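You operate a simulated robot arm through the tools that you are given. There is no shell and no other tool.

The job below is to be done with a simulated two-armed robot. You get a single attempt, and the scene is never put back.

## Task
On the packing table, fold the cloth in half and then in half again.

The check looks at the end state, three seconds after you hand in, the way a careful person would. Anything else that was tipped, shoved, dropped, spilled or broken makes it a failure. Flat cloth is picked up by pressing the open fingertips on it (5 to 10 N) and closing them slowly along it; thin cloth reads only 2 to 8 mm in the jaws.

## Robot
Two 7-joint arms with two-finger grippers on one trunk, on a base that moves. Base frame: it is fixed to the floor where the robot stands at the start and does not move with it; the origin is under the middle of the robot, x ahead of it, y to its left, z up. Readings come in cm, degrees, newtons and seconds.
The left shoulder is at the start at [9.9, 21.6, 109.1], the right one opposite. With the tool pointing down near the work surface each hand reaches from about 34 to 84 cm from the robot's upright axis, wherever it stands, measured 20 degrees to its own side. Places, roughly: cloth [-300, -110, 80]; packing table [-300, -110, 80]. Payload 3.18 kg a hand.
The tool frame of a hand sits at the grasp point between the pads (the TCP): z along the fingers, y along the line on which they close. The tips reach 3 cm beyond it. The gripper opens to 14.4 cm; its body begins 10.3 cm behind the TCP.
Orientation is told as [roll, pitch, yaw] about the base's x, y, z axes, in that order, counted from this pose: with the fingers straight down and closing along the base's y, the tool's x points along the base's -x, its y along +y and its z along -z.

## Interface
- The arms move only by the tool jog_arm. It takes "left_motion", "right_motion" or both (then of equal length, played together; a hand with none holds still); each is a list that holds one entry, the list of rows, each a list of 6 numbers: the shift along the tool's x, y, z in mm, then the turn, a rotation vector about the tool's x, y, z in degrees. In form: [[[tx, ty, tz, wx, wy, wz], ...]]. A call has 1 to 20 rows; each row shifts and turns the commanded pose from where the row before left it, along the tool's axes as they then stand. "left_grip" and "right_grip" are, for a hand that has rows, the gripper command, from -1 (shut) to 1 (fully open), values between in proportion, set as the call begins (left out, the last holds). Rows are played at 5 a second. More than 5 cm and 8.6 degrees between two rows, or a gripper value outside its range, and nothing of the call is played. Where a pose cannot be reached the arm comes as near as it can. A force on the tool above 40 N (or 10 N above the force at the start of the call, whichever is more), or a blocked arm, ends the call early, and 0.2 s more pass. Each finger travels about 18.67 cm/s and halts on what it meets, pressing with about 37 N; the grip force reading is that of the motor and also rises with nothing between the fingers. The clock runs only during rows and for 0.2 s after the last one: add rows that do not move to give the fingers time. It gives the time, the measured TCP pose, the force on the tool (base axes), the opening and the grip force at its end, in the units of the frame above (readings bear some noise), with the torque about the TCP (base axes, N m) and any sound that the robot's microphone picked up, and new pictures: "show" is both (left out), scene, wrist or none (wrist: the cameras of the hands that moved).
- Cameras (640 x 400 px; columns grow to the right, rows downward): "scene" is now at [20.7, 0.44, 127.31]; the picture's right is [0.05, -1.00, 0.00], its down [-0.62, -0.03, -0.78] and it looks along [0.78, 0.04, -0.62] (base axes); focal length 246 px, centre (320, 200). "left" rides on the left gripper at [7.6, -1.6, -14.3] in its tool frame; the picture's right is [0.21, 0.98, 0.00], its down [-0.84, 0.18, -0.51] and it looks along [-0.50, 0.11, 0.86] (tool axes); focal length 218 px, centre (320, 200). "right" rides on the right gripper at [7.7, 1.6, -14.3] in its tool frame; the picture's right is [-0.21, 0.98, 0.00], its down [-0.84, -0.18, -0.51] and it looks along [-0.50, -0.11, 0.86] (tool axes); focal length 218 px, centre (320, 200). There is no depth. A picture from a camera that has moved, and an enlarged one, comes with that camera's place and axes in the base frame and with its lens.
- lift_body(by): moves the trunk up (or, below 0, down) by that many cm; the arms and the scene camera ride with it, the base frame stays. It gives what a move gives, with no picture.
- base_move(legs): drives the robot by 1 to 6 legs, each [ahead, left, turn to the left] in cm, cm and degrees, along the robot's own axes; the way and the turn of a leg run together, so that a leg with both is an arc; at most 150 cm and 180 degrees a leg. The arms and the cameras ride along, it lands a little off, and it stops where it bumps. It gives what a move gives, and a new picture of the scene camera.
- pan_tilt(pan, tilt): turns the head with the scene camera to pan (to the left, within 80 degrees either way) and tilt (down, from -29 to 69), counted from straight ahead of the robot (the tilt from the chest, where the trunk bows). It gives what a move gives, and a new picture of the scene camera.
- enlarge(camera, box): a new picture of the part [left, top, right, bottom] of that camera's present view, enlarged. The clock stands still meanwhile.
- sign_off(): hands the job in; it is judged then, once.

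Nothing tells you exact positions but the pictures and the camera data. Unless the task says otherwise, let go and move clear before handing in.

The tools are called after ">>>" as a command line: name --argument value ..., lists and objects as JSON in quotes. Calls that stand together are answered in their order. jog_arm: Moves the arms, as the interface text tells. Its arguments: {"type":"object","properties":{"left_motion":{"type":"array"},"left_grip":{"type":"number"},"right_motion":{"type":"array"},"right_grip":{"type":"number"},"show":{"type":"string","enum":["both","scene","wrist","none"]}},"required":[]} The other tools are called the same way: lift_body (by) moves the trunk up or down; base_move (legs) drives the base; pan_tilt (pan, tilt) turns the head that bears the scene camera; enlarge (camera, box) takes an enlarged picture of a part of a camera's view; sign_off () hands the job in.

At the start:

```text
time: 0.0
left_tool_pos: [39.1, 15.08, 103.29]
left_tool_rot: [-0.1, 0.0, -0.1]
left_ft_force: [0.0, 1.2, 0.2]
left_moment: [-0.03, 0.0, 0.02]
left_finger_gap: 14.4
left_gripper_force: 0.0
right_tool_pos: [36.96, -19.97, 103.94]
right_tool_rot: [0.0, 0.2, 0.0]
right_ft_force: [-0.9, -0.1, 0.2]
right_moment: [-0.02, 0.03, 0.01]
right_finger_gap: 14.42
right_gripper_force: 0.1
trunk travel left (down, up): [-17.5, 19.4]
robot x, y, heading: [-0.06, 0.08, 0.0]
head pan, tilt (commanded): [2.8, 38.3]
```

scene: 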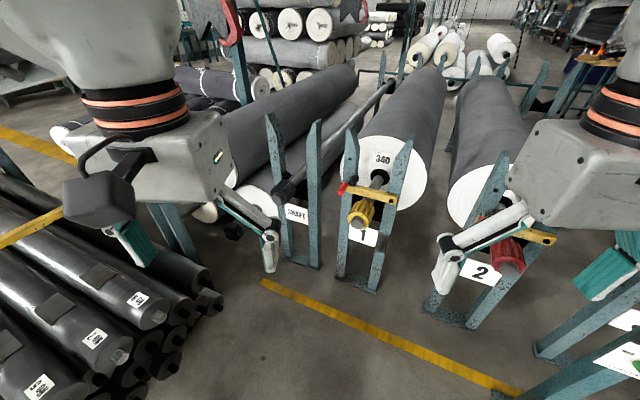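
right: 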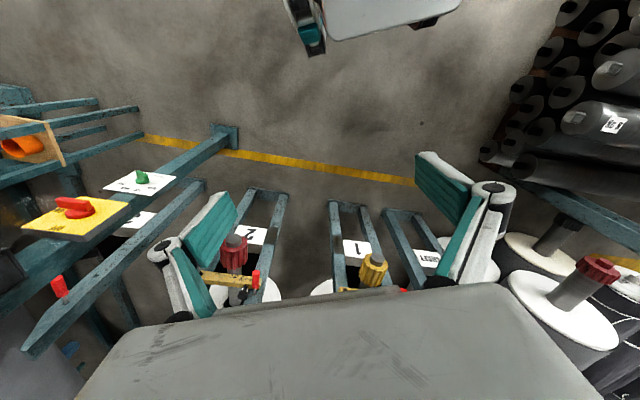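
left: 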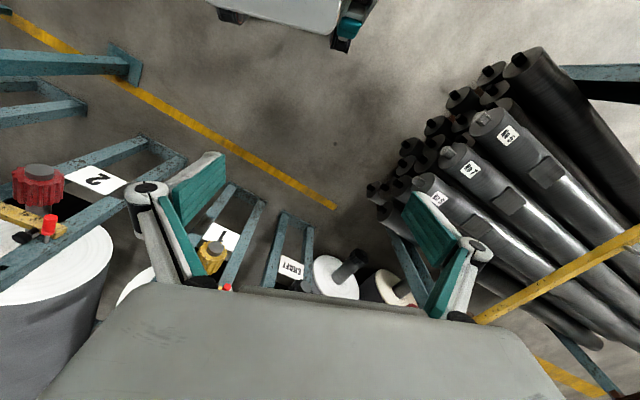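

I see a fabric workshop with rolls on stands ahead of me; the packing table should be behind me at about [-300, -110]. I will first look around with the head before driving.

>>> pan_tilt --pan -80 --tilt 25

>>> pan_tilt --pan 80 --tilt 25

```text
time: 1.6
left_tool_pos: [39.07, 15.16, 103.31]
left_tool_rot: [0.0, 0.0, 0.0]
left_ft_force: [-0.1, 0.4, 0.2]
left_moment: [0.02, -0.01, 0.02]
left_finger_gap: 14.39
left_gripper_force: 0.1
right_tool_pos: [36.74, -20.04, 103.83]
right_tool_rot: [0.1, 0.1, 0.0]
right_ft_force: [-0.4, -0.1, -0.2]
right_moment: [-0.02, -0.01, 0.01]
right_finger_gap: 14.4
right_gripper_force: 0.1
trunk travel left (down, up): [-17.5, 19.4]
robot x, y, heading: [-0.05, 0.0, -0.2]
head pan, tilt (commanded): [-80.0, 25.0]
camera scene: at [13.71, -9.04, 129.39], right [-0.98, -0.17, 0.0], down [-0.07, 0.42, -0.91], along [0.16, -0.89, -0.42], focal length 246 px, centre (320, 200)
```

scene: 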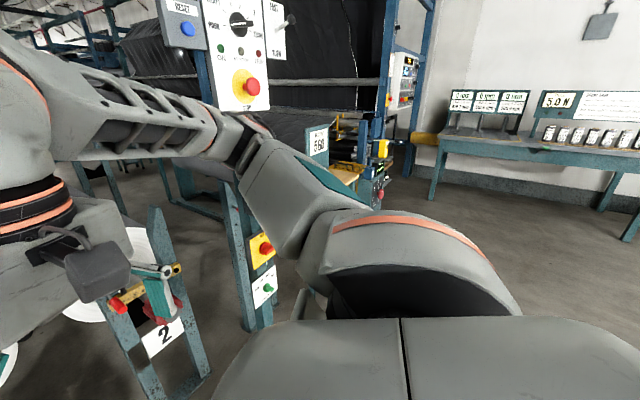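

```text
time: 4.0
left_tool_pos: [39.09, 15.12, 103.17]
left_tool_rot: [0.0, -0.1, 0.0]
left_ft_force: [0.5, -0.8, -0.9]
left_moment: [-0.02, 0.02, 0.02]
left_finger_gap: 14.39
left_gripper_force: 0.0
right_tool_pos: [36.82, -19.99, 103.87]
right_tool_rot: [0.0, 0.2, 0.0]
right_ft_force: [0.6, 0.1, -0.2]
right_moment: [0.05, 0.01, -0.01]
right_finger_gap: 14.38
right_gripper_force: 0.1
trunk travel left (down, up): [-17.5, 19.4]
robot x, y, heading: [0.27, 0.07, 0.0]
head pan, tilt (commanded): [80.0, 25.0]
camera scene: at [13.71, 9.1, 129.39], right [0.98, -0.17, 0.0], down [-0.07, -0.42, -0.91], along [0.16, 0.89, -0.42], focal length 246 px, centre (320, 200)
```

scene: 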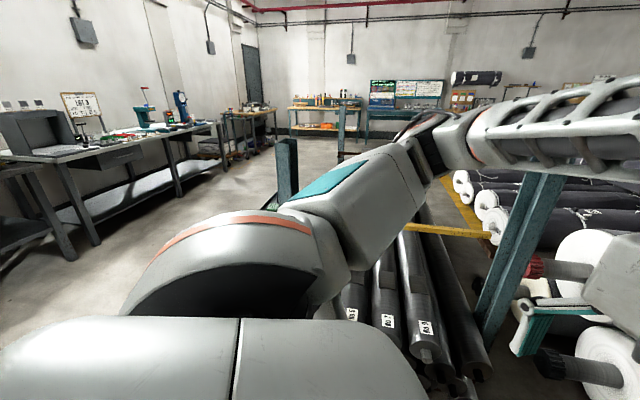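

The area to either side of me appears clear close in, with benches further off. I'll turn right in place a bit with the head panned right to see what lies behind.

>>> pan_tilt --pan -75 --tilt 20

>>> base_move --legs '[[-10, 0, 0], [0, 0, -50]]'

```text
time: 6.4
left_tool_pos: [39.02, 15.07, 103.23]
left_tool_rot: [0.0, 0.1, 0.0]
left_ft_force: [0.8, -0.9, 0.0]
left_moment: [-0.01, -0.01, 0.02]
left_finger_gap: 14.38
left_gripper_force: 0.0
right_tool_pos: [36.73, -19.99, 103.98]
right_tool_rot: [0.0, 0.1, 0.0]
right_ft_force: [-0.4, 0.6, -0.3]
right_moment: [-0.03, 0.0, -0.03]
right_finger_gap: 14.42
right_gripper_force: 0.1
trunk travel left (down, up): [-17.5, 19.4]
robot x, y, heading: [0.38, -0.42, 0.1]
head pan, tilt (commanded): [-75.0, 20.0]
camera scene: at [14.52, -8.96, 130.2], right [-0.97, -0.26, 0.0], down [-0.09, 0.33, -0.94], along [0.24, -0.91, -0.34], focal length 246 px, centre (320, 200)
```

scene: 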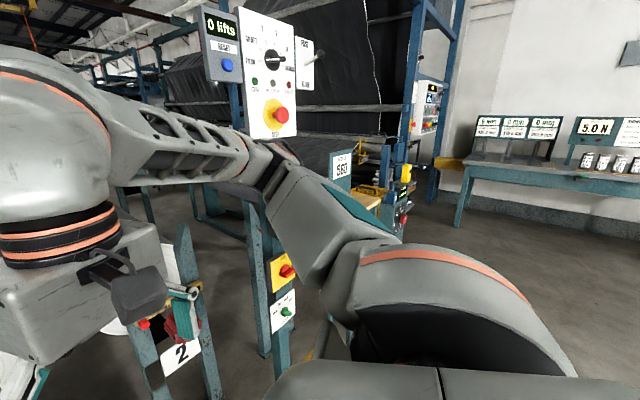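

```text
time: 9.8
left_tool_pos: [26.48, -20.71, 103.17]
left_tool_rot: [0.0, 0.0, -50.6]
left_ft_force: [0.6, -0.6, 0.3]
left_moment: [0.0, 0.01, -0.01]
left_finger_gap: 14.41
left_gripper_force: 0.0
right_tool_pos: [-1.94, -41.17, 103.87]
right_tool_rot: [0.0, 0.1, -50.5]
right_ft_force: [-0.1, -0.4, -0.8]
right_moment: [0.04, 0.0, -0.03]
right_finger_gap: 14.43
right_gripper_force: 0.0
trunk travel left (down, up): [-17.5, 19.4]
robot x, y, heading: [-10.13, 0.07, -51.0]
head pan, tilt (commanded): [-75.0, 20.0]
camera scene: at [-7.53, -16.69, 130.2], right [-0.81, 0.58, 0.0], down [0.2, 0.28, -0.94], along [-0.55, -0.76, -0.34], focal length 246 px, centre (320, 200)
```

scene: 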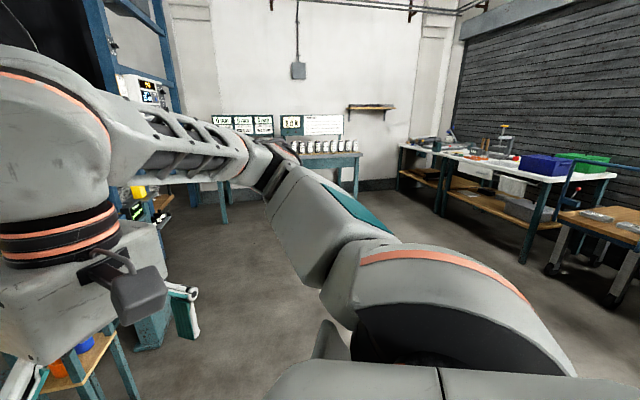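

A white-topped table with blue and green bins lies toward -x, -y, likely the packing table. I'll keep turning right so that I face it.

>>> base_move --legs '[[0, 0, -70]]'

>>> pan_tilt --pan -40 --tilt 20

```text
time: 13.3
left_tool_pos: [-17.1, -41.21, 103.23]
left_tool_rot: [-0.1, 0.0, -121.0]
left_ft_force: [1.2, -0.6, 1.2]
left_moment: [-0.01, -0.01, -0.02]
left_finger_gap: 14.41
left_gripper_force: 0.0
right_tool_pos: [-46.06, -21.18, 103.94]
right_tool_rot: [0.0, 0.1, -121.1]
right_ft_force: [-0.5, 0.3, 1.0]
right_moment: [0.01, -0.02, 0.03]
right_finger_gap: 14.39
right_gripper_force: 0.1
trunk travel left (down, up): [-17.5, 19.4]
robot x, y, heading: [-9.66, -0.31, -121.1]
head pan, tilt (commanded): [-75.0, 20.0]
camera scene: at [-24.65, -7.5, 130.2], right [0.28, 0.96, 0.0], down [0.33, -0.09, -0.94], along [-0.9, 0.26, -0.34], focal length 246 px, centre (320, 200)
```

scene: 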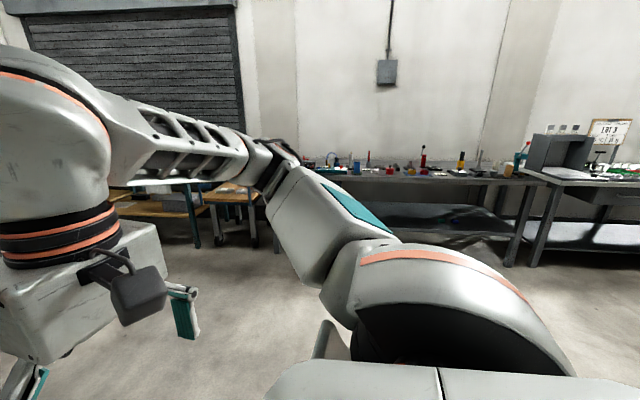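

```text
time: 14.3
left_tool_pos: [-17.11, -41.24, 103.3]
left_tool_rot: [0.0, 0.0, -121.0]
left_ft_force: [-0.1, -0.4, -0.2]
left_moment: [0.0, 0.01, -0.01]
left_finger_gap: 14.4
left_gripper_force: 0.1
right_tool_pos: [-45.96, -21.18, 103.96]
right_tool_rot: [0.0, 0.1, -121.0]
right_ft_force: [-0.2, 0.0, -0.3]
right_moment: [0.02, -0.02, -0.01]
right_finger_gap: 14.38
right_gripper_force: 0.1
trunk travel left (down, up): [-17.5, 19.4]
robot x, y, heading: [-9.84, -0.2, -121.0]
head pan, tilt (commanded): [-40.0, 20.0]
camera scene: at [-24.49, -13.1, 130.2], right [-0.32, 0.95, 0.0], down [0.32, 0.11, -0.94], along [-0.89, -0.3, -0.34], focal length 246 px, centre (320, 200)
```

scene: 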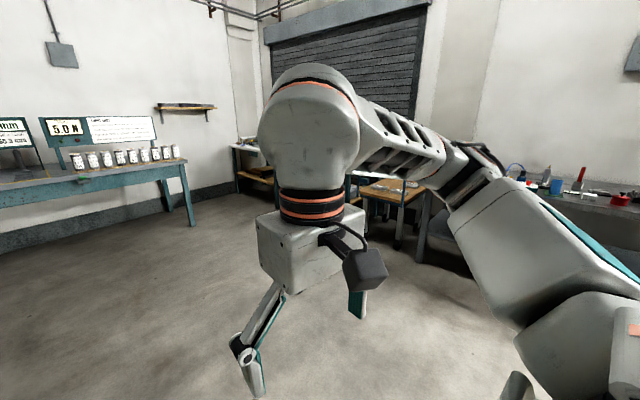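

The table is hidden behind my right arm. I'll turn on to face it more and look again.

>>> base_move --legs '[[0, 0, -39]]'

>>> pan_tilt --pan 0 --tilt 15

```text
time: 16.6
left_tool_pos: [-41.65, -27.15, 103.24]
left_tool_rot: [0.0, 0.0, -160.4]
left_ft_force: [0.4, 0.6, 0.0]
left_moment: [-0.03, 0.02, 0.0]
left_finger_gap: 14.42
left_gripper_force: 0.0
right_tool_pos: [-51.16, 6.53, 103.85]
right_tool_rot: [0.0, 0.1, -160.4]
right_ft_force: [0.5, 1.2, 0.8]
right_moment: [0.02, 0.01, -0.02]
right_finger_gap: 14.4
right_gripper_force: 0.1
trunk travel left (down, up): [-17.5, 19.4]
robot x, y, heading: [-9.73, -0.14, -160.4]
head pan, tilt (commanded): [-40.0, 20.0]
camera scene: at [-29.45, -0.66, 130.2], right [0.35, 0.94, 0.0], down [0.32, -0.12, -0.94], along [-0.88, 0.33, -0.34], focal length 246 px, centre (320, 200)
```

scene: 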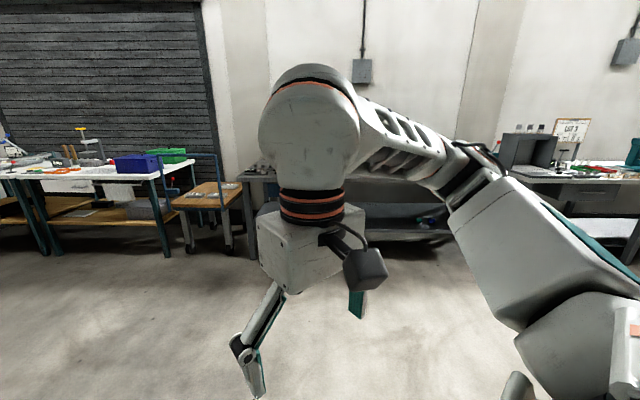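

```text
time: 17.6
left_tool_pos: [-41.62, -27.41, 103.25]
left_tool_rot: [0.1, 0.0, -160.3]
left_ft_force: [1.0, 0.5, 0.0]
left_moment: [0.01, 0.01, -0.01]
left_finger_gap: 14.37
left_gripper_force: 0.1
right_tool_pos: [-51.26, 6.48, 103.82]
right_tool_rot: [0.1, 0.1, -160.4]
right_ft_force: [1.3, 0.0, 0.2]
right_moment: [-0.02, -0.05, 0.02]
right_finger_gap: 14.41
right_gripper_force: 0.1
trunk travel left (down, up): [-17.5, 19.4]
robot x, y, heading: [-9.78, -0.27, -160.4]
head pan, tilt (commanded): [0.0, 15.0]
camera scene: at [-29.51, -7.06, 131.01], right [-0.33, 0.94, 0.0], down [0.24, 0.09, -0.97], along [-0.91, -0.32, -0.26], focal length 246 px, centre (320, 200)
```

scene: 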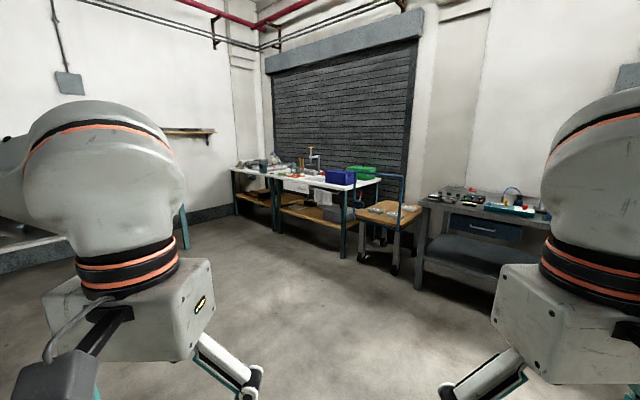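

>>> enlarge --camera "scene" --box '[220, 130, 440, 268]'

```text
2.90 times, centred on (330, 199) of scene
camera zoom: at [-29.51, -7.06, 131.01], right [-0.33, 0.94, 0.0], down [0.24, 0.09, -0.97], along [-0.91, -0.32, -0.26], focal length 714 px, centre (291, 203)
```

zoom: 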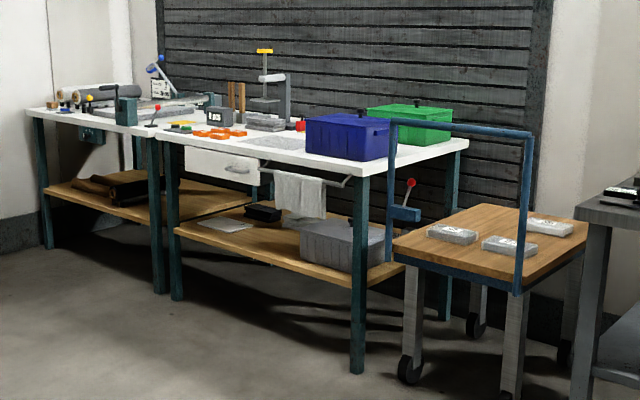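

The white table with the blue and green bins is the packing table; the grey patch on its front middle, about [-300, -110, 80], looks like the cloth, and the table edge appears turned roughly 20° from my y axis. I'll drive to a standoff in front of it and look closer.

>>> base_move --legs '[[0, 0, 17], [140, 0, 0]]'

>>> pan_tilt --pan -20 --tilt 20

```text
time: 25.6
left_tool_pos: [-145.4, -119.07, 103.27]
left_tool_rot: [0.0, -0.1, -143.5]
left_ft_force: [0.2, 0.4, -0.4]
left_moment: [-0.01, -0.01, -0.01]
left_finger_gap: 14.38
left_gripper_force: 0.1
right_tool_pos: [-164.47, -89.57, 103.87]
right_tool_rot: [0.0, 0.1, -143.5]
right_ft_force: [-0.3, 0.2, 0.0]
right_moment: [0.03, -0.02, 0.01]
right_finger_gap: 14.39
right_gripper_force: 0.0
trunk travel left (down, up): [-17.5, 19.4]
robot x, y, heading: [-122.73, -83.88, -143.6]
head pan, tilt (commanded): [0.0, 15.0]
camera scene: at [-139.66, -96.28, 131.01], right [-0.59, 0.8, 0.0], down [0.21, 0.15, -0.97], along [-0.78, -0.57, -0.26], focal length 246 px, centre (320, 200)
```

scene: 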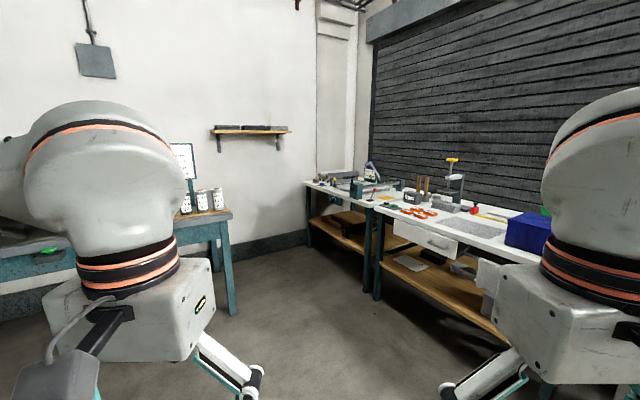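

```text
time: 26.4
left_tool_pos: [-145.38, -119.06, 103.3]
left_tool_rot: [0.0, 0.1, -143.5]
left_ft_force: [1.3, 0.0, -0.6]
left_moment: [-0.01, -0.03, 0.03]
left_finger_gap: 14.39
left_gripper_force: 0.0
right_tool_pos: [-164.47, -89.58, 103.97]
right_tool_rot: [0.1, 0.2, -143.5]
right_ft_force: [0.3, 0.1, -1.0]
right_moment: [0.02, 0.0, 0.0]
right_finger_gap: 14.4
right_gripper_force: 0.1
trunk travel left (down, up): [-17.5, 19.4]
robot x, y, heading: [-122.91, -83.55, -143.3]
head pan, tilt (commanded): [-20.0, 20.0]
camera scene: at [-141.06, -93.37, 130.2], right [-0.28, 0.96, 0.0], down [0.33, 0.1, -0.94], along [-0.9, -0.27, -0.34], focal length 246 px, centre (320, 200)
```

scene: 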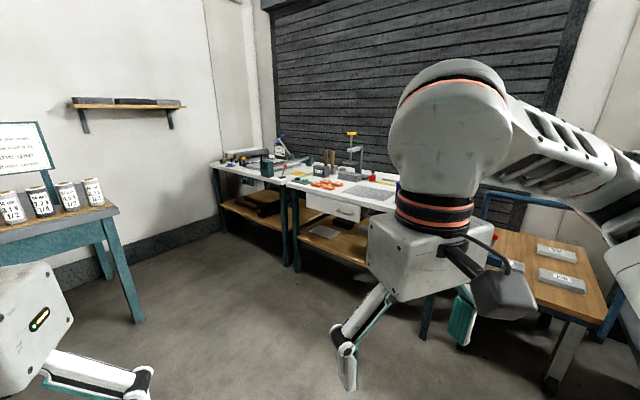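

The cloth lies as a grey rectangle on the table front. I'll move on along this heading to my standoff point and then turn right to face the table.

>>> base_move --legs '[[100, 0, 0], [0, 0, -58]]'

>>> pan_tilt --pan 0 --tilt 30

```text
time: 34.1
left_tool_pos: [-243.95, -141.85, 103.17]
left_tool_rot: [0.0, 0.0, 158.2]
left_ft_force: [0.0, -0.4, 0.4]
left_moment: [-0.03, 0.02, 0.02]
left_finger_gap: 14.39
left_gripper_force: 0.0
right_tool_pos: [-228.68, -110.2, 103.8]
right_tool_rot: [0.0, 0.1, 158.2]
right_ft_force: [-0.7, 0.5, 0.0]
right_moment: [-0.01, -0.02, -0.03]
right_finger_gap: 14.4
right_gripper_force: 0.2
trunk travel left (down, up): [-17.5, 19.4]
robot x, y, heading: [-201.78, -142.66, 158.1]
head pan, tilt (commanded): [-20.0, 20.0]
camera scene: at [-219.69, -131.85, 130.2], right [0.67, 0.74, 0.0], down [0.25, -0.23, -0.94], along [-0.7, 0.63, -0.34], focal length 246 px, centre (320, 200)
```

scene: 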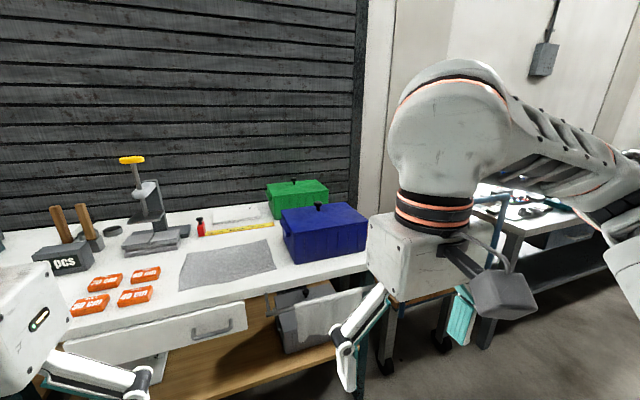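

```text
time: 35.0
left_tool_pos: [-244.01, -141.94, 103.31]
left_tool_rot: [0.0, 0.0, 158.2]
left_ft_force: [0.3, 0.1, 0.3]
left_moment: [-0.01, 0.0, -0.01]
left_finger_gap: 14.39
left_gripper_force: 0.1
right_tool_pos: [-228.87, -110.26, 103.92]
right_tool_rot: [0.0, 0.1, 158.1]
right_ft_force: [-0.1, 0.7, 0.2]
right_moment: [-0.02, -0.03, 0.02]
right_finger_gap: 14.41
right_gripper_force: 0.1
trunk travel left (down, up): [-17.5, 19.4]
robot x, y, heading: [-202.13, -142.5, 158.4]
head pan, tilt (commanded): [0.0, 30.0]
camera scene: at [-221.15, -134.71, 128.6], right [0.37, 0.93, 0.0], down [0.46, -0.19, -0.87], along [-0.8, 0.32, -0.5], focal length 246 px, centre (320, 200)
```

scene: 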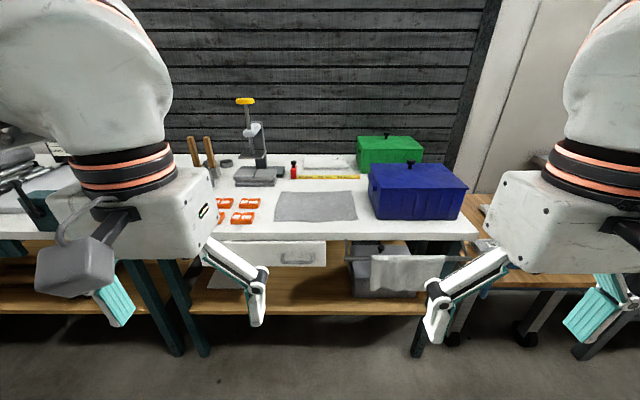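

>>> enlarge --camera "scene" --box '[190, 140, 480, 322]'

```text
2.20 times, centred on (335, 231) of scene
camera zoom: at [-221.15, -134.71, 128.6], right [0.37, 0.93, 0.0], down [0.46, -0.19, -0.87], along [-0.8, 0.32, -0.5], focal length 542 px, centre (287, 132)
```

zoom: 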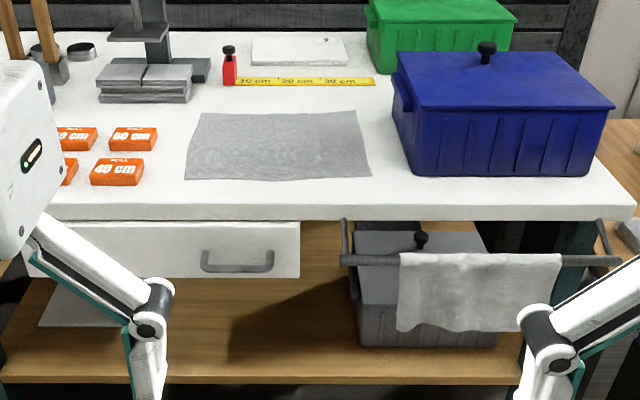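

The cloth is the flat grey rectangle, about 29 cm wide and 22 cm deep, its near edge about 90 cm ahead of my axis and 7 cm in from the table edge; the blue bin stands ~7 cm to its right, orange blocks ~6 cm to its left. I'll look down to check the base's outline before driving closer.

>>> pan_tilt --pan 0 --tilt 69

```text
time: 36.0
left_tool_pos: [-243.99, -142.06, 103.18]
left_tool_rot: [0.0, -0.1, 158.2]
left_ft_force: [-0.4, 0.3, 0.3]
left_moment: [0.02, 0.03, -0.01]
left_finger_gap: 14.4
left_gripper_force: 0.1
right_tool_pos: [-228.81, -110.14, 103.88]
right_tool_rot: [0.0, 0.1, 158.2]
right_ft_force: [0.7, 0.6, -0.2]
right_moment: [0.02, -0.02, -0.01]
right_finger_gap: 14.4
right_gripper_force: 0.1
trunk travel left (down, up): [-17.5, 19.4]
robot x, y, heading: [-202.2, -142.64, 158.0]
head pan, tilt (commanded): [0.0, 68.8]
camera scene: at [-217.96, -136.0, 123.45], right [0.37, 0.93, 0.0], down [0.86, -0.35, -0.36], along [-0.34, 0.14, -0.93], focal length 246 px, centre (320, 200)
```

scene: 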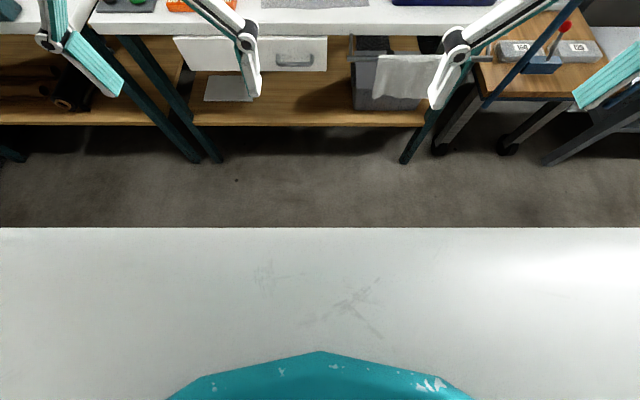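

I see only my chest ledge and the table ahead; there is about 40 cm of free floor to the table. I'll drive ahead to bring the cloth centre about 65 cm ahead of my axis, and then check again.

>>> base_move --legs '[[25, 1.5, 0]]'

>>> pan_tilt --pan 0 --tilt 45

```text
time: 37.8
left_tool_pos: [-267.39, -133.91, 103.28]
left_tool_rot: [0.1, 0.0, 157.9]
left_ft_force: [-0.1, -0.6, -0.1]
left_moment: [-0.03, -0.04, -0.02]
left_finger_gap: 14.41
left_gripper_force: 0.1
right_tool_pos: [-252.18, -102.31, 103.85]
right_tool_rot: [-0.1, 0.0, 158.0]
right_ft_force: [0.0, -0.2, -0.5]
right_moment: [0.0, -0.07, -0.01]
right_finger_gap: 14.41
right_gripper_force: 0.0
trunk travel left (down, up): [-17.5, 19.4]
robot x, y, heading: [-225.92, -134.98, 157.8]
head pan, tilt (commanded): [0.0, 68.8]
camera scene: at [-241.44, -128.1, 123.44], right [0.38, 0.93, 0.0], down [0.86, -0.35, -0.36], along [-0.34, 0.14, -0.93], focal length 246 px, centre (320, 200)
```

scene: 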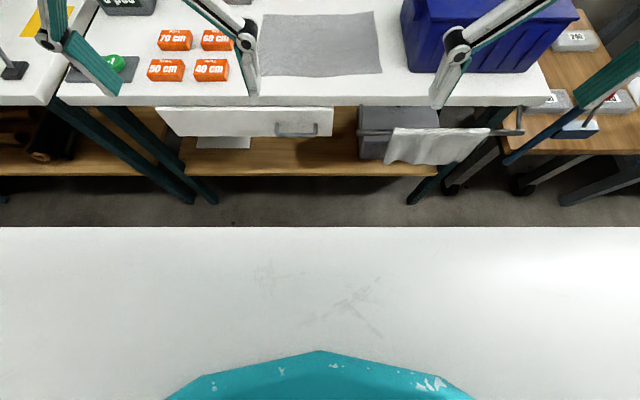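

```text
time: 38.7
left_tool_pos: [-267.45, -133.87, 103.18]
left_tool_rot: [-0.1, 0.0, 157.9]
left_ft_force: [0.3, 0.3, 0.0]
left_moment: [0.02, -0.01, -0.03]
left_finger_gap: 14.41
left_gripper_force: 0.1
right_tool_pos: [-252.25, -102.35, 103.75]
right_tool_rot: [0.0, 0.0, 158.0]
right_ft_force: [-0.6, 0.0, -0.3]
right_moment: [-0.01, 0.0, -0.02]
right_finger_gap: 14.38
right_gripper_force: 0.1
trunk travel left (down, up): [-17.5, 19.4]
robot x, y, heading: [-225.79, -134.25, 157.7]
head pan, tilt (commanded): [0.0, 45.0]
camera scene: at [-243.74, -127.16, 126.33], right [0.38, 0.93, 0.0], down [0.66, -0.27, -0.71], along [-0.65, 0.27, -0.71], focal length 246 px, centre (320, 200)
```

scene: 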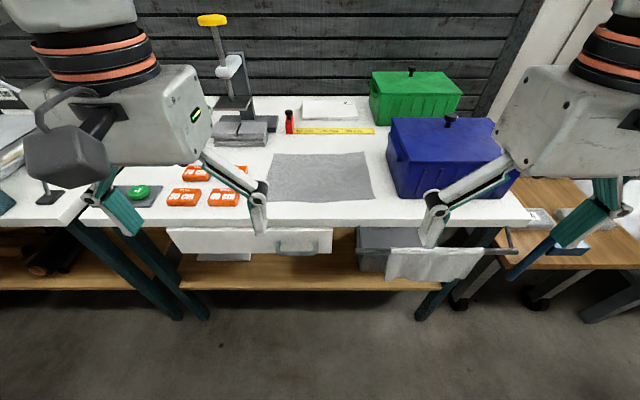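

The cloth is now closer, flanked by the orange blocks and the blue bin. I'll zoom in to measure its corners.

>>> enlarge --camera "scene" --box '[230, 120, 422, 240]'

```text
3.33 times, centred on (326, 180) of scene
camera zoom: at [-243.74, -127.16, 126.33], right [0.38, 0.93, 0.0], down [0.66, -0.27, -0.71], along [-0.65, 0.27, -0.71], focal length 822 px, centre (300, 267)
```

zoom: 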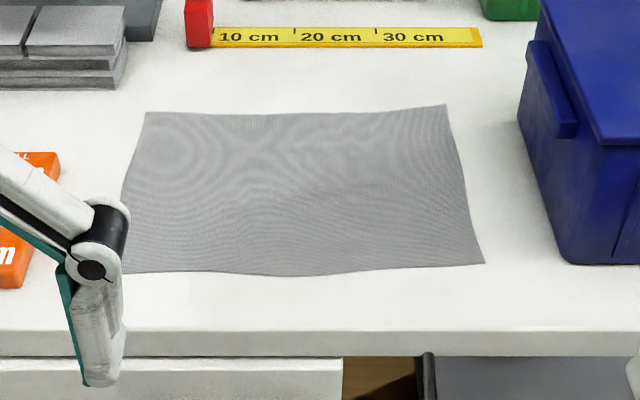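

From two views the cloth top lies at z≈79, and it measures about 29.5 × 22.6 cm, turned about 2.5° left relative to me. I'll square up to the cloth and close in so its centre is ~65 cm ahead.

>>> base_move --legs '[[0, 0, 2.5], [12.5, -3.4, 0]]'

>>> pan_tilt --pan 0 --tilt 50

>>> enlarge --camera "scene" --box '[230, 120, 422, 240]'

```text
time: 40.4
left_tool_pos: [-277.86, -128.32, 103.13]
left_tool_rot: [0.0, 0.1, 160.2]
left_ft_force: [0.6, 0.7, 0.2]
left_moment: [-0.02, -0.02, -0.02]
left_finger_gap: 14.4
left_gripper_force: 0.0
right_tool_pos: [-263.88, -96.17, 103.94]
right_tool_rot: [0.0, 0.1, 160.4]
right_ft_force: [-0.5, 0.7, -0.2]
right_moment: [-0.03, -0.03, -0.01]
right_finger_gap: 14.42
right_gripper_force: 0.0
trunk travel left (down, up): [-17.5, 19.4]
robot x, y, heading: [-235.6, -127.04, 160.3]
head pan, tilt (commanded): [0.0, 45.0]
camera scene: at [-254.4, -120.59, 126.32], right [0.34, 0.94, 0.0], down [0.67, -0.24, -0.71], along [-0.67, 0.24, -0.71], focal length 246 px, centre (320, 200)
```

scene: 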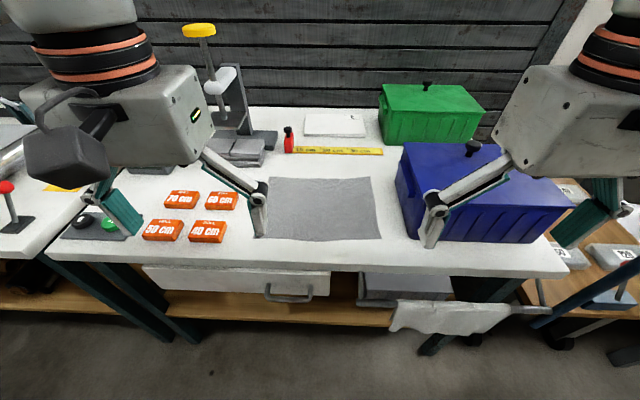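

```text
time: 41.0
left_tool_pos: [-277.73, -128.33, 103.21]
left_tool_rot: [0.0, -0.1, 160.2]
left_ft_force: [0.7, -0.7, 0.3]
left_moment: [-0.02, 0.02, 0.01]
left_finger_gap: 14.41
left_gripper_force: 0.1
right_tool_pos: [-263.86, -96.09, 103.99]
right_tool_rot: [0.0, 0.0, 160.4]
right_ft_force: [-0.2, 0.2, 0.1]
right_moment: [-0.02, 0.01, 0.02]
right_finger_gap: 14.45
right_gripper_force: 0.0
trunk travel left (down, up): [-17.5, 19.4]
robot x, y, heading: [-235.82, -127.63, 160.4]
head pan, tilt (commanded): [0.0, 50.0]
camera scene: at [-253.92, -120.79, 125.65], right [0.34, 0.94, 0.0], down [0.72, -0.26, -0.64], along [-0.61, 0.22, -0.77], focal length 246 px, centre (320, 200)
```

scene: 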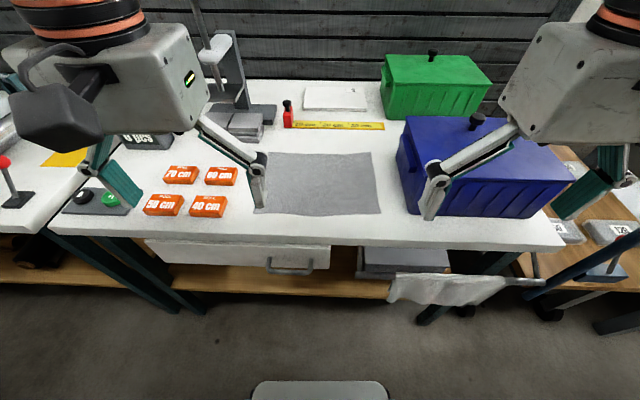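

```text
3.33 times, centred on (326, 180) of scene
camera zoom: at [-253.92, -120.79, 125.65], right [0.34, 0.94, 0.0], down [0.72, -0.26, -0.64], along [-0.61, 0.22, -0.77], focal length 822 px, centre (300, 267)
```

zoom: 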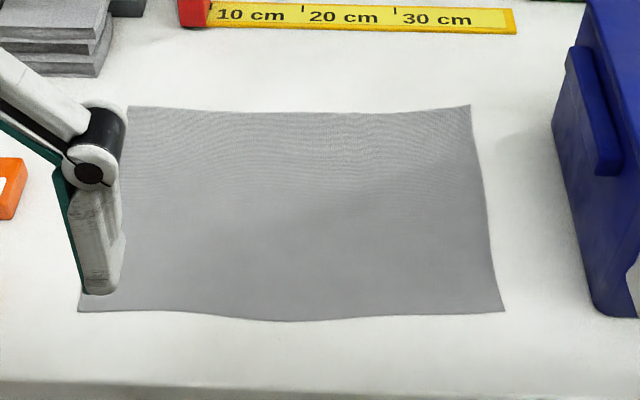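

The cloth is now square to me: in my frame its near edge is ~54 cm and its far edge ~77 cm ahead, spanning ±15 cm sideways. I'll turn both hands 90° so the fingers close fore-and-aft (parallel ridge to the near edge), cameras turned inward away from the bin.

>>> jog_arm --left_motion '[[[0, 0, 0, 0, 0, -8.2], [0, 0, 0, 0, 0, -8.2], [0, 0, 0, 0, 0, -8.2], [0, 0, 0, 0, 0, -8.2], [0, 0, 0, 0, 0, -8.2], [0, 0, 0, 0, 0, -8.2], [0, 0, 0, 0, 0, -8.2], [0, 0, 0, 0, 0, -8.2], [0, 0, 0, 0, 0, -8.2], [0, 0, 0, 0, 0, -8.2], [0, 0, 0, 0, 0, -8.0]]]' --right_motion '[[[0, 0, 0, 0, 0, 8.2], [0, 0, 0, 0, 0, 8.2], [0, 0, 0, 0, 0, 8.2], [0, 0, 0, 0, 0, 8.2], [0, 0, 0, 0, 0, 8.2], [0, 0, 0, 0, 0, 8.2], [0, 0, 0, 0, 0, 8.2], [0, 0, 0, 0, 0, 8.2], [0, 0, 0, 0, 0, 8.2], [0, 0, 0, 0, 0, 8.2], [0, 0, 0, 0, 0, 8.0]]]' --show "both"

```text
time: 43.4
left_tool_pos: [-277.86, -128.42, 103.24]
left_tool_rot: [0.0, 0.0, -109.5]
left_ft_force: [-0.9, -0.9, -0.3]
left_moment: [0.02, -0.02, 0.03]
left_finger_gap: 14.41
left_gripper_force: 0.1
right_tool_pos: [-263.72, -96.14, 103.93]
right_tool_rot: [0.0, 0.0, 70.2]
right_ft_force: [-0.3, 0.5, -0.8]
right_moment: [0.0, -0.01, -0.01]
right_finger_gap: 14.42
right_gripper_force: 0.0
trunk travel left (down, up): [-17.5, 19.4]
robot x, y, heading: [-235.91, -127.6, 160.0]
head pan, tilt (commanded): [0.0, 50.0]
camera scene: at [-253.93, -120.79, 125.64], right [0.34, 0.94, 0.0], down [0.72, -0.26, -0.64], along [-0.61, 0.22, -0.77], focal length 246 px, centre (320, 200)
camera right: at [-267.9, -102.91, 118.27], right [-0.85, 0.53, 0.0], down [0.45, 0.73, 0.51], along [0.27, 0.43, -0.86], focal length 218 px, centre (320, 200)
camera left: at [-276.68, -120.75, 117.62], right [0.99, -0.13, 0.0], down [-0.11, -0.85, 0.51], along [-0.07, -0.5, -0.86], focal length 218 px, centre (320, 200)
```

scene: 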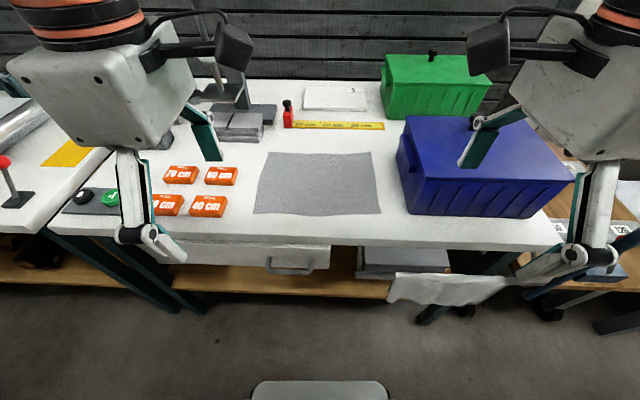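
right: 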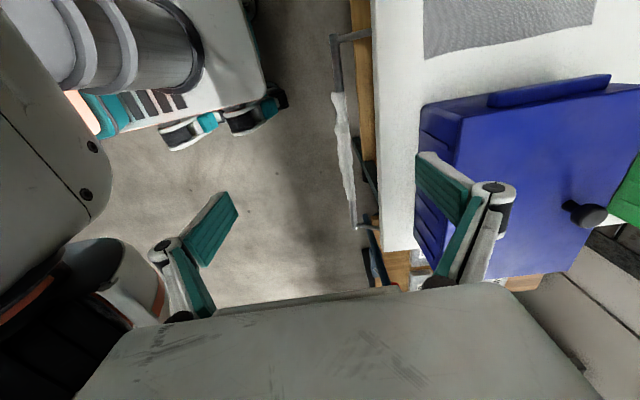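
left: 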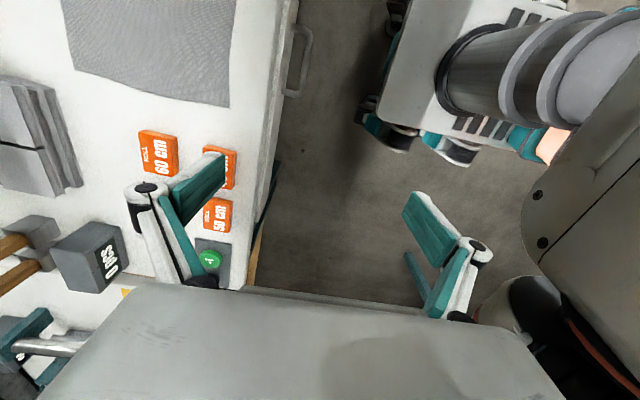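

Both hands are turned, closing fore-and-aft. I'll close them to about 4 cm, slide them inward/forward over the near corners of the cloth at height, then look through the wrist cameras.

>>> jog_arm --left_motion '[[[10, 0, 0, 0, 0, 0], [11, 0, 0, 0, 0, 0], [0, -29, 0, 0, 0, 0], [0, -29, 0, 0, 0, 0], [0, -29, 0, 0, 0, 0], [0, -29, 0, 0, 0, 0], [0, -29, 0, 0, 0, 0], [0, -29, 0, 0, 0, 0]]]' --right_motion '[[[37, 0, 0, 0, 0, 0], [37, 0, 0, 0, 0, 0], [0, 33, 0, 0, 0, 0], [0, 33, 0, 0, 0, 0], [0, 33, 0, 0, 0, 0], [0, 33, 0, 0, 0, 0], [0, 33, 0, 0, 0, 0], [0, 33, 0, 0, 0, 0]]]' --left_grip -0.44 --right_grip -0.44 --show "both"

```text
time: 45.2
left_tool_pos: [-293.57, -120.48, 103.22]
left_tool_rot: [0.2, 0.0, -109.8]
left_ft_force: [-0.9, -0.5, -0.6]
left_moment: [0.0, -0.04, 0.0]
left_finger_gap: 4.05
left_gripper_force: 0.1
right_tool_pos: [-284.94, -96.51, 103.83]
right_tool_rot: [-0.1, 0.0, 70.4]
right_ft_force: [-0.5, 0.4, 0.0]
right_moment: [0.04, -0.02, 0.02]
right_finger_gap: 4.06
right_gripper_force: 0.0
trunk travel left (down, up): [-17.5, 19.4]
robot x, y, heading: [-235.84, -127.37, 160.3]
head pan, tilt (commanded): [0.0, 50.0]
camera scene: at [-254.02, -120.77, 125.61], right [0.34, 0.94, 0.0], down [0.72, -0.26, -0.64], along [-0.6, 0.22, -0.77], focal length 246 px, centre (320, 200)
camera right: at [-289.11, -103.36, 118.22], right [-0.85, 0.52, 0.0], down [0.45, 0.73, 0.51], along [0.27, 0.43, -0.86], focal length 218 px, centre (320, 200)
camera left: at [-292.51, -112.89, 117.55], right [0.99, -0.13, 0.0], down [-0.12, -0.85, 0.51], along [-0.07, -0.5, -0.86], focal length 218 px, centre (320, 200)
```

scene: 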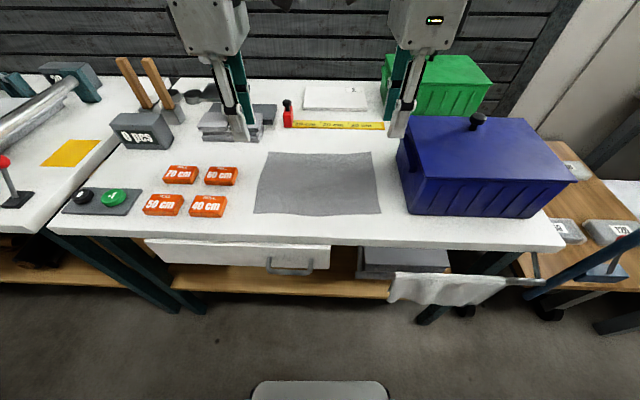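
right: 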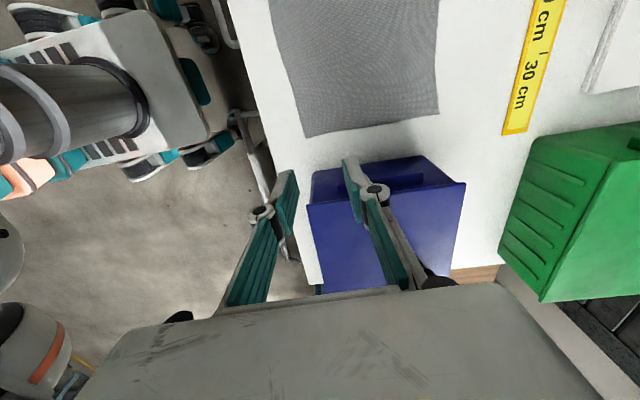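
left: 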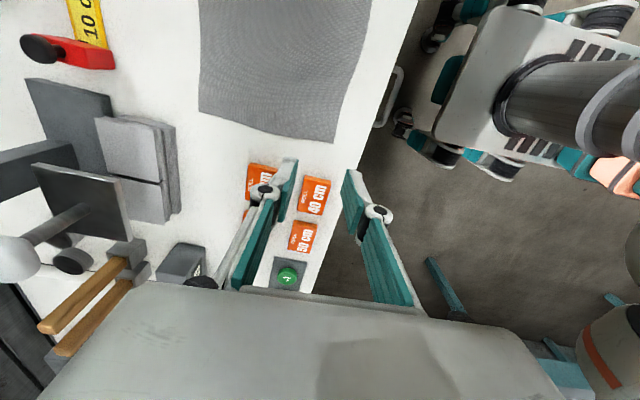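

The estimates agree to within a centimetre (near edge ≈34.5, far edge ≈57.3 ahead of the head camera, z≈79). I'll fold far edge to near edge, since laying down on the near side is easier for the wrists; so I move both hands forward at height over the far corners and come down part way.

>>> jog_arm --left_motion '[[[0, -30, 0, 0, 0, 0], [0, -30, 0, 0, 0, 0], [0, -30, 0, 0, 0, 0], [0, -30, 0, 0, 0, 0], [0, -30, 0, 0, 0, 0], [0, -28, 0, 0, 0, 0], [0, 0, 30, 0, 0, 0], [0, 0, 30, 0, 0, 0], [0, 0, 30, 0, 0, 0], [0, 0, 20, 0, 0, 0]]]' --right_motion '[[[7, 29, 0, 0, 0, 0], [0, 29, 0, 0, 0, 0], [0, 29, 0, 0, 0, 0], [0, 29, 0, 0, 0, 0], [0, 29, 0, 0, 0, 0], [0, 29, 0, 0, 0, 0], [0, 0, 30, 0, 0, 0], [0, 0, 30, 0, 0, 0], [0, 0, 30, 0, 0, 0], [0, 0, 26, 0, 0, 0]]]' --left_grip -0.58 --right_grip -0.58 --show "both"

```text
time: 47.4
left_tool_pos: [-310.34, -114.51, 92.02]
left_tool_rot: [0.2, 0.0, -109.5]
left_ft_force: [-0.9, 0.1, 0.7]
left_moment: [-0.05, -0.02, -0.06]
left_finger_gap: 3.04
left_gripper_force: 0.0
right_tool_pos: [-301.68, -91.35, 92.32]
right_tool_rot: [-0.1, 0.0, 70.4]
right_ft_force: [-1.0, 0.3, 0.0]
right_moment: [0.02, -0.03, 0.0]
right_finger_gap: 3.06
right_gripper_force: 0.0
trunk travel left (down, up): [-17.5, 19.4]
robot x, y, heading: [-236.12, -127.47, 160.3]
head pan, tilt (commanded): [0.0, 50.0]
camera scene: at [-254.01, -120.74, 125.61], right [0.34, 0.94, 0.0], down [0.72, -0.26, -0.64], along [-0.6, 0.22, -0.77], focal length 246 px, centre (320, 200)
camera right: at [-305.77, -98.05, 106.6], right [-0.85, 0.53, 0.0], down [0.45, 0.73, 0.51], along [0.27, 0.43, -0.86], focal length 218 px, centre (320, 200)
camera left: at [-309.3, -106.67, 106.48], right [0.99, -0.13, 0.0], down [-0.11, -0.85, 0.51], along [-0.07, -0.5, -0.86], focal length 218 px, centre (320, 200)
```

scene: 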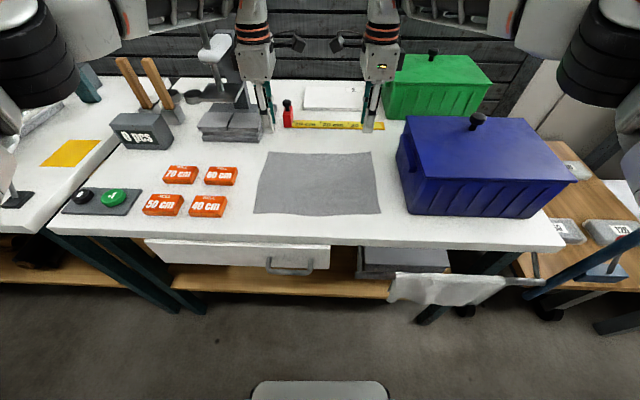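
right: 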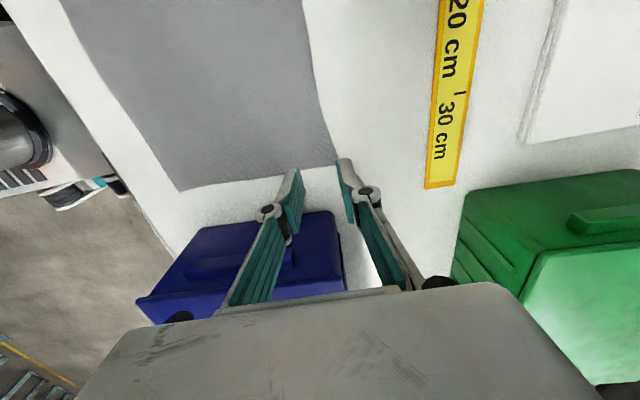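
left: 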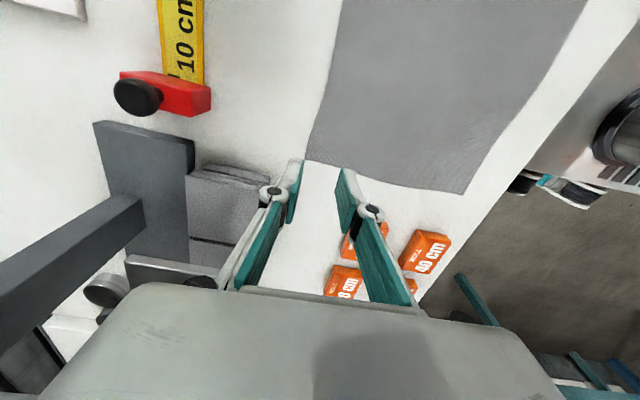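

Wrist views put the far edge at ~56.6; the outer fingers are right at the edge, so I'll draw both hands back slightly (left 7 mm, right 5 mm) and descend to just above the cloth.

>>> jog_arm --left_motion '[[[0, 7, 0, 0, 0, 0], [0, 0, 30, 0, 0, 0], [0, 0, 30, 0, 0, 0], [0, 0, 15, 0, 0, 0], [0, 0, 8, 0, 0, 0], [0, 0, 0, 0, 0, 0]]]' --right_motion '[[[0, -5, 0, 0, 0, 0], [0, 0, 30, 0, 0, 0], [0, 0, 30, 0, 0, 0], [0, 0, 18, 0, 0, 0], [0, 0, 8, 0, 0, 0], [0, 0, 0, 0, 0, 0]]]' --show "both"

```text
time: 48.8
left_tool_pos: [-309.55, -114.88, 83.85]
left_tool_rot: [0.1, 0.1, -109.6]
left_ft_force: [-0.2, 1.2, 0.3]
left_moment: [0.0, -0.02, 0.01]
left_finger_gap: 3.04
left_gripper_force: 0.1
right_tool_pos: [-301.14, -91.53, 83.78]
right_tool_rot: [0.0, 0.0, 70.3]
right_ft_force: [-0.2, 0.4, 0.0]
right_moment: [0.01, 0.01, -0.03]
right_finger_gap: 3.05
right_gripper_force: 0.0
trunk travel left (down, up): [-17.5, 19.4]
robot x, y, heading: [-235.85, -127.25, 160.4]
head pan, tilt (commanded): [0.0, 50.0]
camera scene: at [-253.9, -120.79, 125.66], right [0.34, 0.94, 0.0], down [0.72, -0.26, -0.64], along [-0.61, 0.22, -0.77], focal length 246 px, centre (320, 200)
camera right: at [-305.19, -98.21, 98.09], right [-0.85, 0.53, 0.0], down [0.45, 0.73, 0.51], along [0.27, 0.43, -0.86], focal length 218 px, centre (320, 200)
camera left: at [-308.57, -107.15, 98.26], right [0.99, -0.13, 0.0], down [-0.11, -0.85, 0.51], along [-0.07, -0.5, -0.86], focal length 218 px, centre (320, 200)
```

scene: 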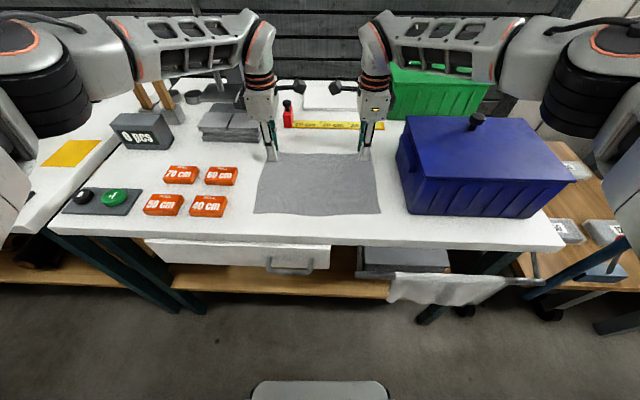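
right: 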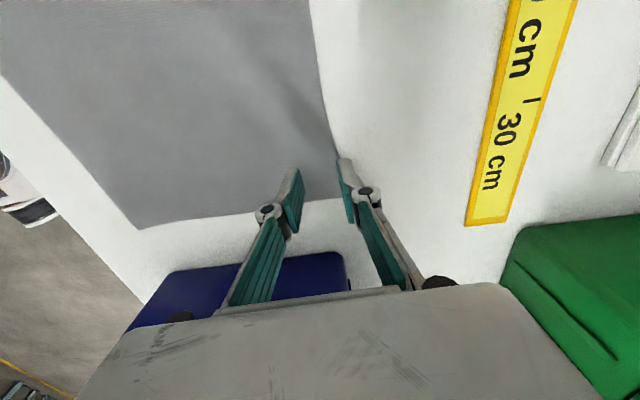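
left: 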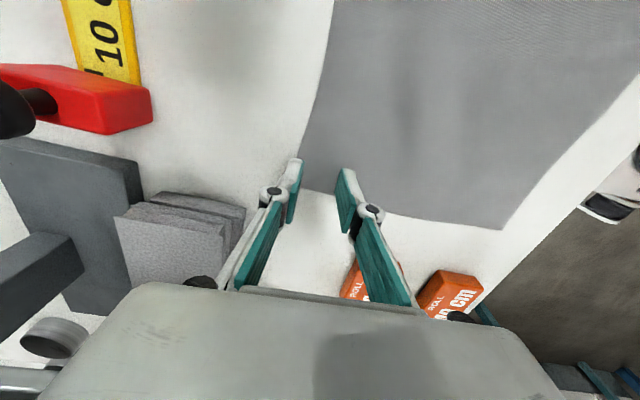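

The tips are now just above the cloth's far corners. Let me zoom into both wrist views to see where the tips sit relative to the edge.

>>> enlarge --camera "left" --box '[220, 120, 420, 245]'

>>> enlarge --camera "right" --box '[220, 120, 420, 245]'

>>> enlarge --camera "scene" --box '[230, 90, 410, 202]'

```text
3.20 times, centred on (320, 182) of left
camera zoom: at [-308.57, -107.15, 98.26], right [0.99, -0.13, 0.0], down [-0.11, -0.85, 0.51], along [-0.07, -0.5, -0.86], focal length 698 px, centre (320, 256)
```

zoom: 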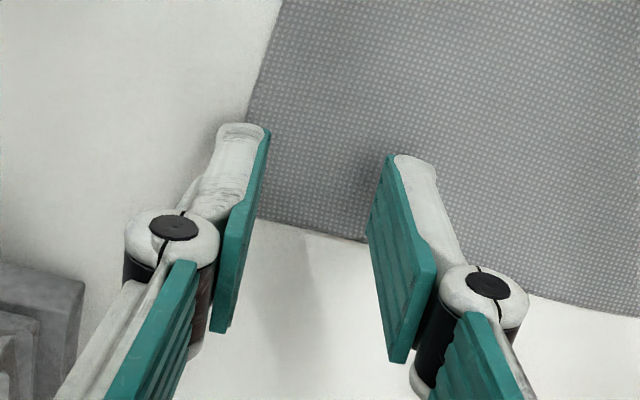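

```text
3.20 times, centred on (320, 182) of right
camera zoom: at [-305.19, -98.21, 98.09], right [-0.85, 0.53, 0.0], down [0.45, 0.73, 0.51], along [0.27, 0.43, -0.86], focal length 698 px, centre (320, 256)
```

zoom: 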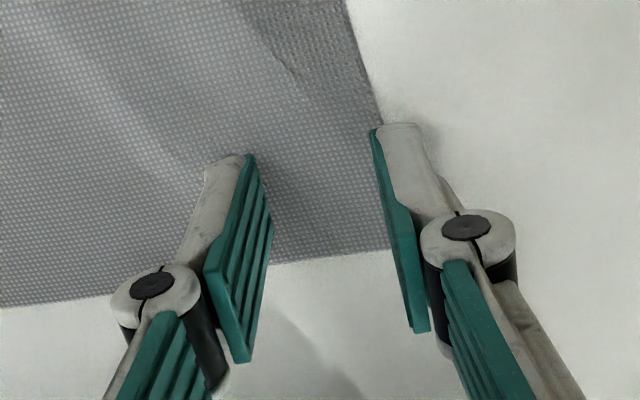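

```text
3.56 times, centred on (320, 146) of scene
camera zoom: at [-253.9, -120.79, 125.66], right [0.34, 0.94, 0.0], down [0.72, -0.26, -0.64], along [-0.61, 0.22, -0.77], focal length 876 px, centre (320, 392)
```

zoom: 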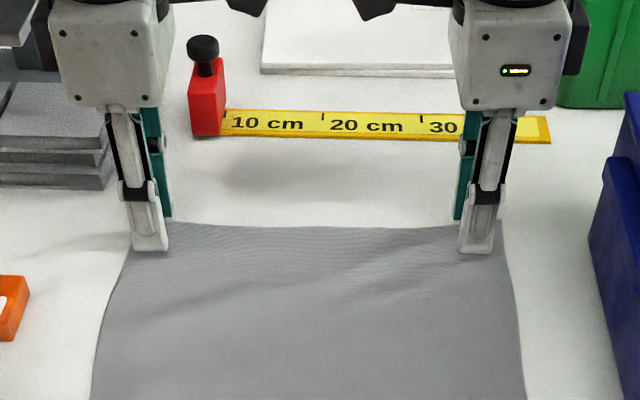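

Tips are within the edge by 6 mm (left) and 3 mm (right). I'll shift the right hand back 3 mm and lower both slowly toward contact while watching the force.

>>> jog_arm --left_motion '[[[0, 0, 0, 0, 0, 0], [0, 0, 4, 0, 0, 0], [0, 0, 4, 0, 0, 0], [0, 0, 4, 0, 0, 0], [0, 0, 0, 0, 0, 0]]]' --right_motion '[[[0, -3, 0, 0, 0, 0], [0, 0, 4, 0, 0, 0], [0, 0, 4, 0, 0, 0], [0, 0, 4, 0, 0, 0], [0, 0, 0, 0, 0, 0]]]' --show "none"

```text
time: 50.0
left_tool_pos: [-309.4, -114.92, 83.08]
left_tool_rot: [-0.2, 0.0, -109.7]
left_ft_force: [-0.7, -0.4, 0.1]
left_moment: [0.01, 0.03, 0.0]
left_finger_gap: 3.01
left_gripper_force: 0.1
right_tool_pos: [-300.77, -91.62, 83.15]
right_tool_rot: [0.4, 0.1, 70.3]
right_ft_force: [-0.2, 0.4, 28.0]
right_moment: [-0.03, -0.16, 0.03]
right_finger_gap: 3.09
right_gripper_force: 0.1
trunk travel left (down, up): [-17.5, 19.4]
robot x, y, heading: [-235.95, -127.26, 160.2]
head pan, tilt (commanded): [0.0, 50.0]
```

The right hand has met the cloth (28 N), the left not clearly yet. I'll ease the right hand up and hold to read both forces.

>>> jog_arm --left_motion '[[[0, 0, 0, 0, 0, 0], [0, 0, 0, 0, 0, 0], [0, 0, 0, 0, 0, 0]]]' --right_motion '[[[0, 0, -4, 0, 0, 0], [0, 0, 0, 0, 0, 0], [0, 0, 0, 0, 0, 0]]]' --show "none"

```text
time: 50.8
left_tool_pos: [-309.41, -114.98, 83.11]
left_tool_rot: [-0.2, 0.1, -109.5]
left_ft_force: [0.4, -1.4, 13.0]
left_moment: [-0.08, -0.16, -0.03]
left_finger_gap: 3.02
left_gripper_force: 0.0
right_tool_pos: [-300.49, -91.63, 83.03]
right_tool_rot: [0.2, 0.0, 70.4]
right_ft_force: [-3.5, -0.7, 19.8]
right_moment: [0.07, 0.3, -0.01]
right_finger_gap: 3.1
right_gripper_force: 0.1
trunk travel left (down, up): [-17.5, 19.4]
robot x, y, heading: [-235.74, -126.96, 160.5]
head pan, tilt (commanded): [0.0, 50.0]
```

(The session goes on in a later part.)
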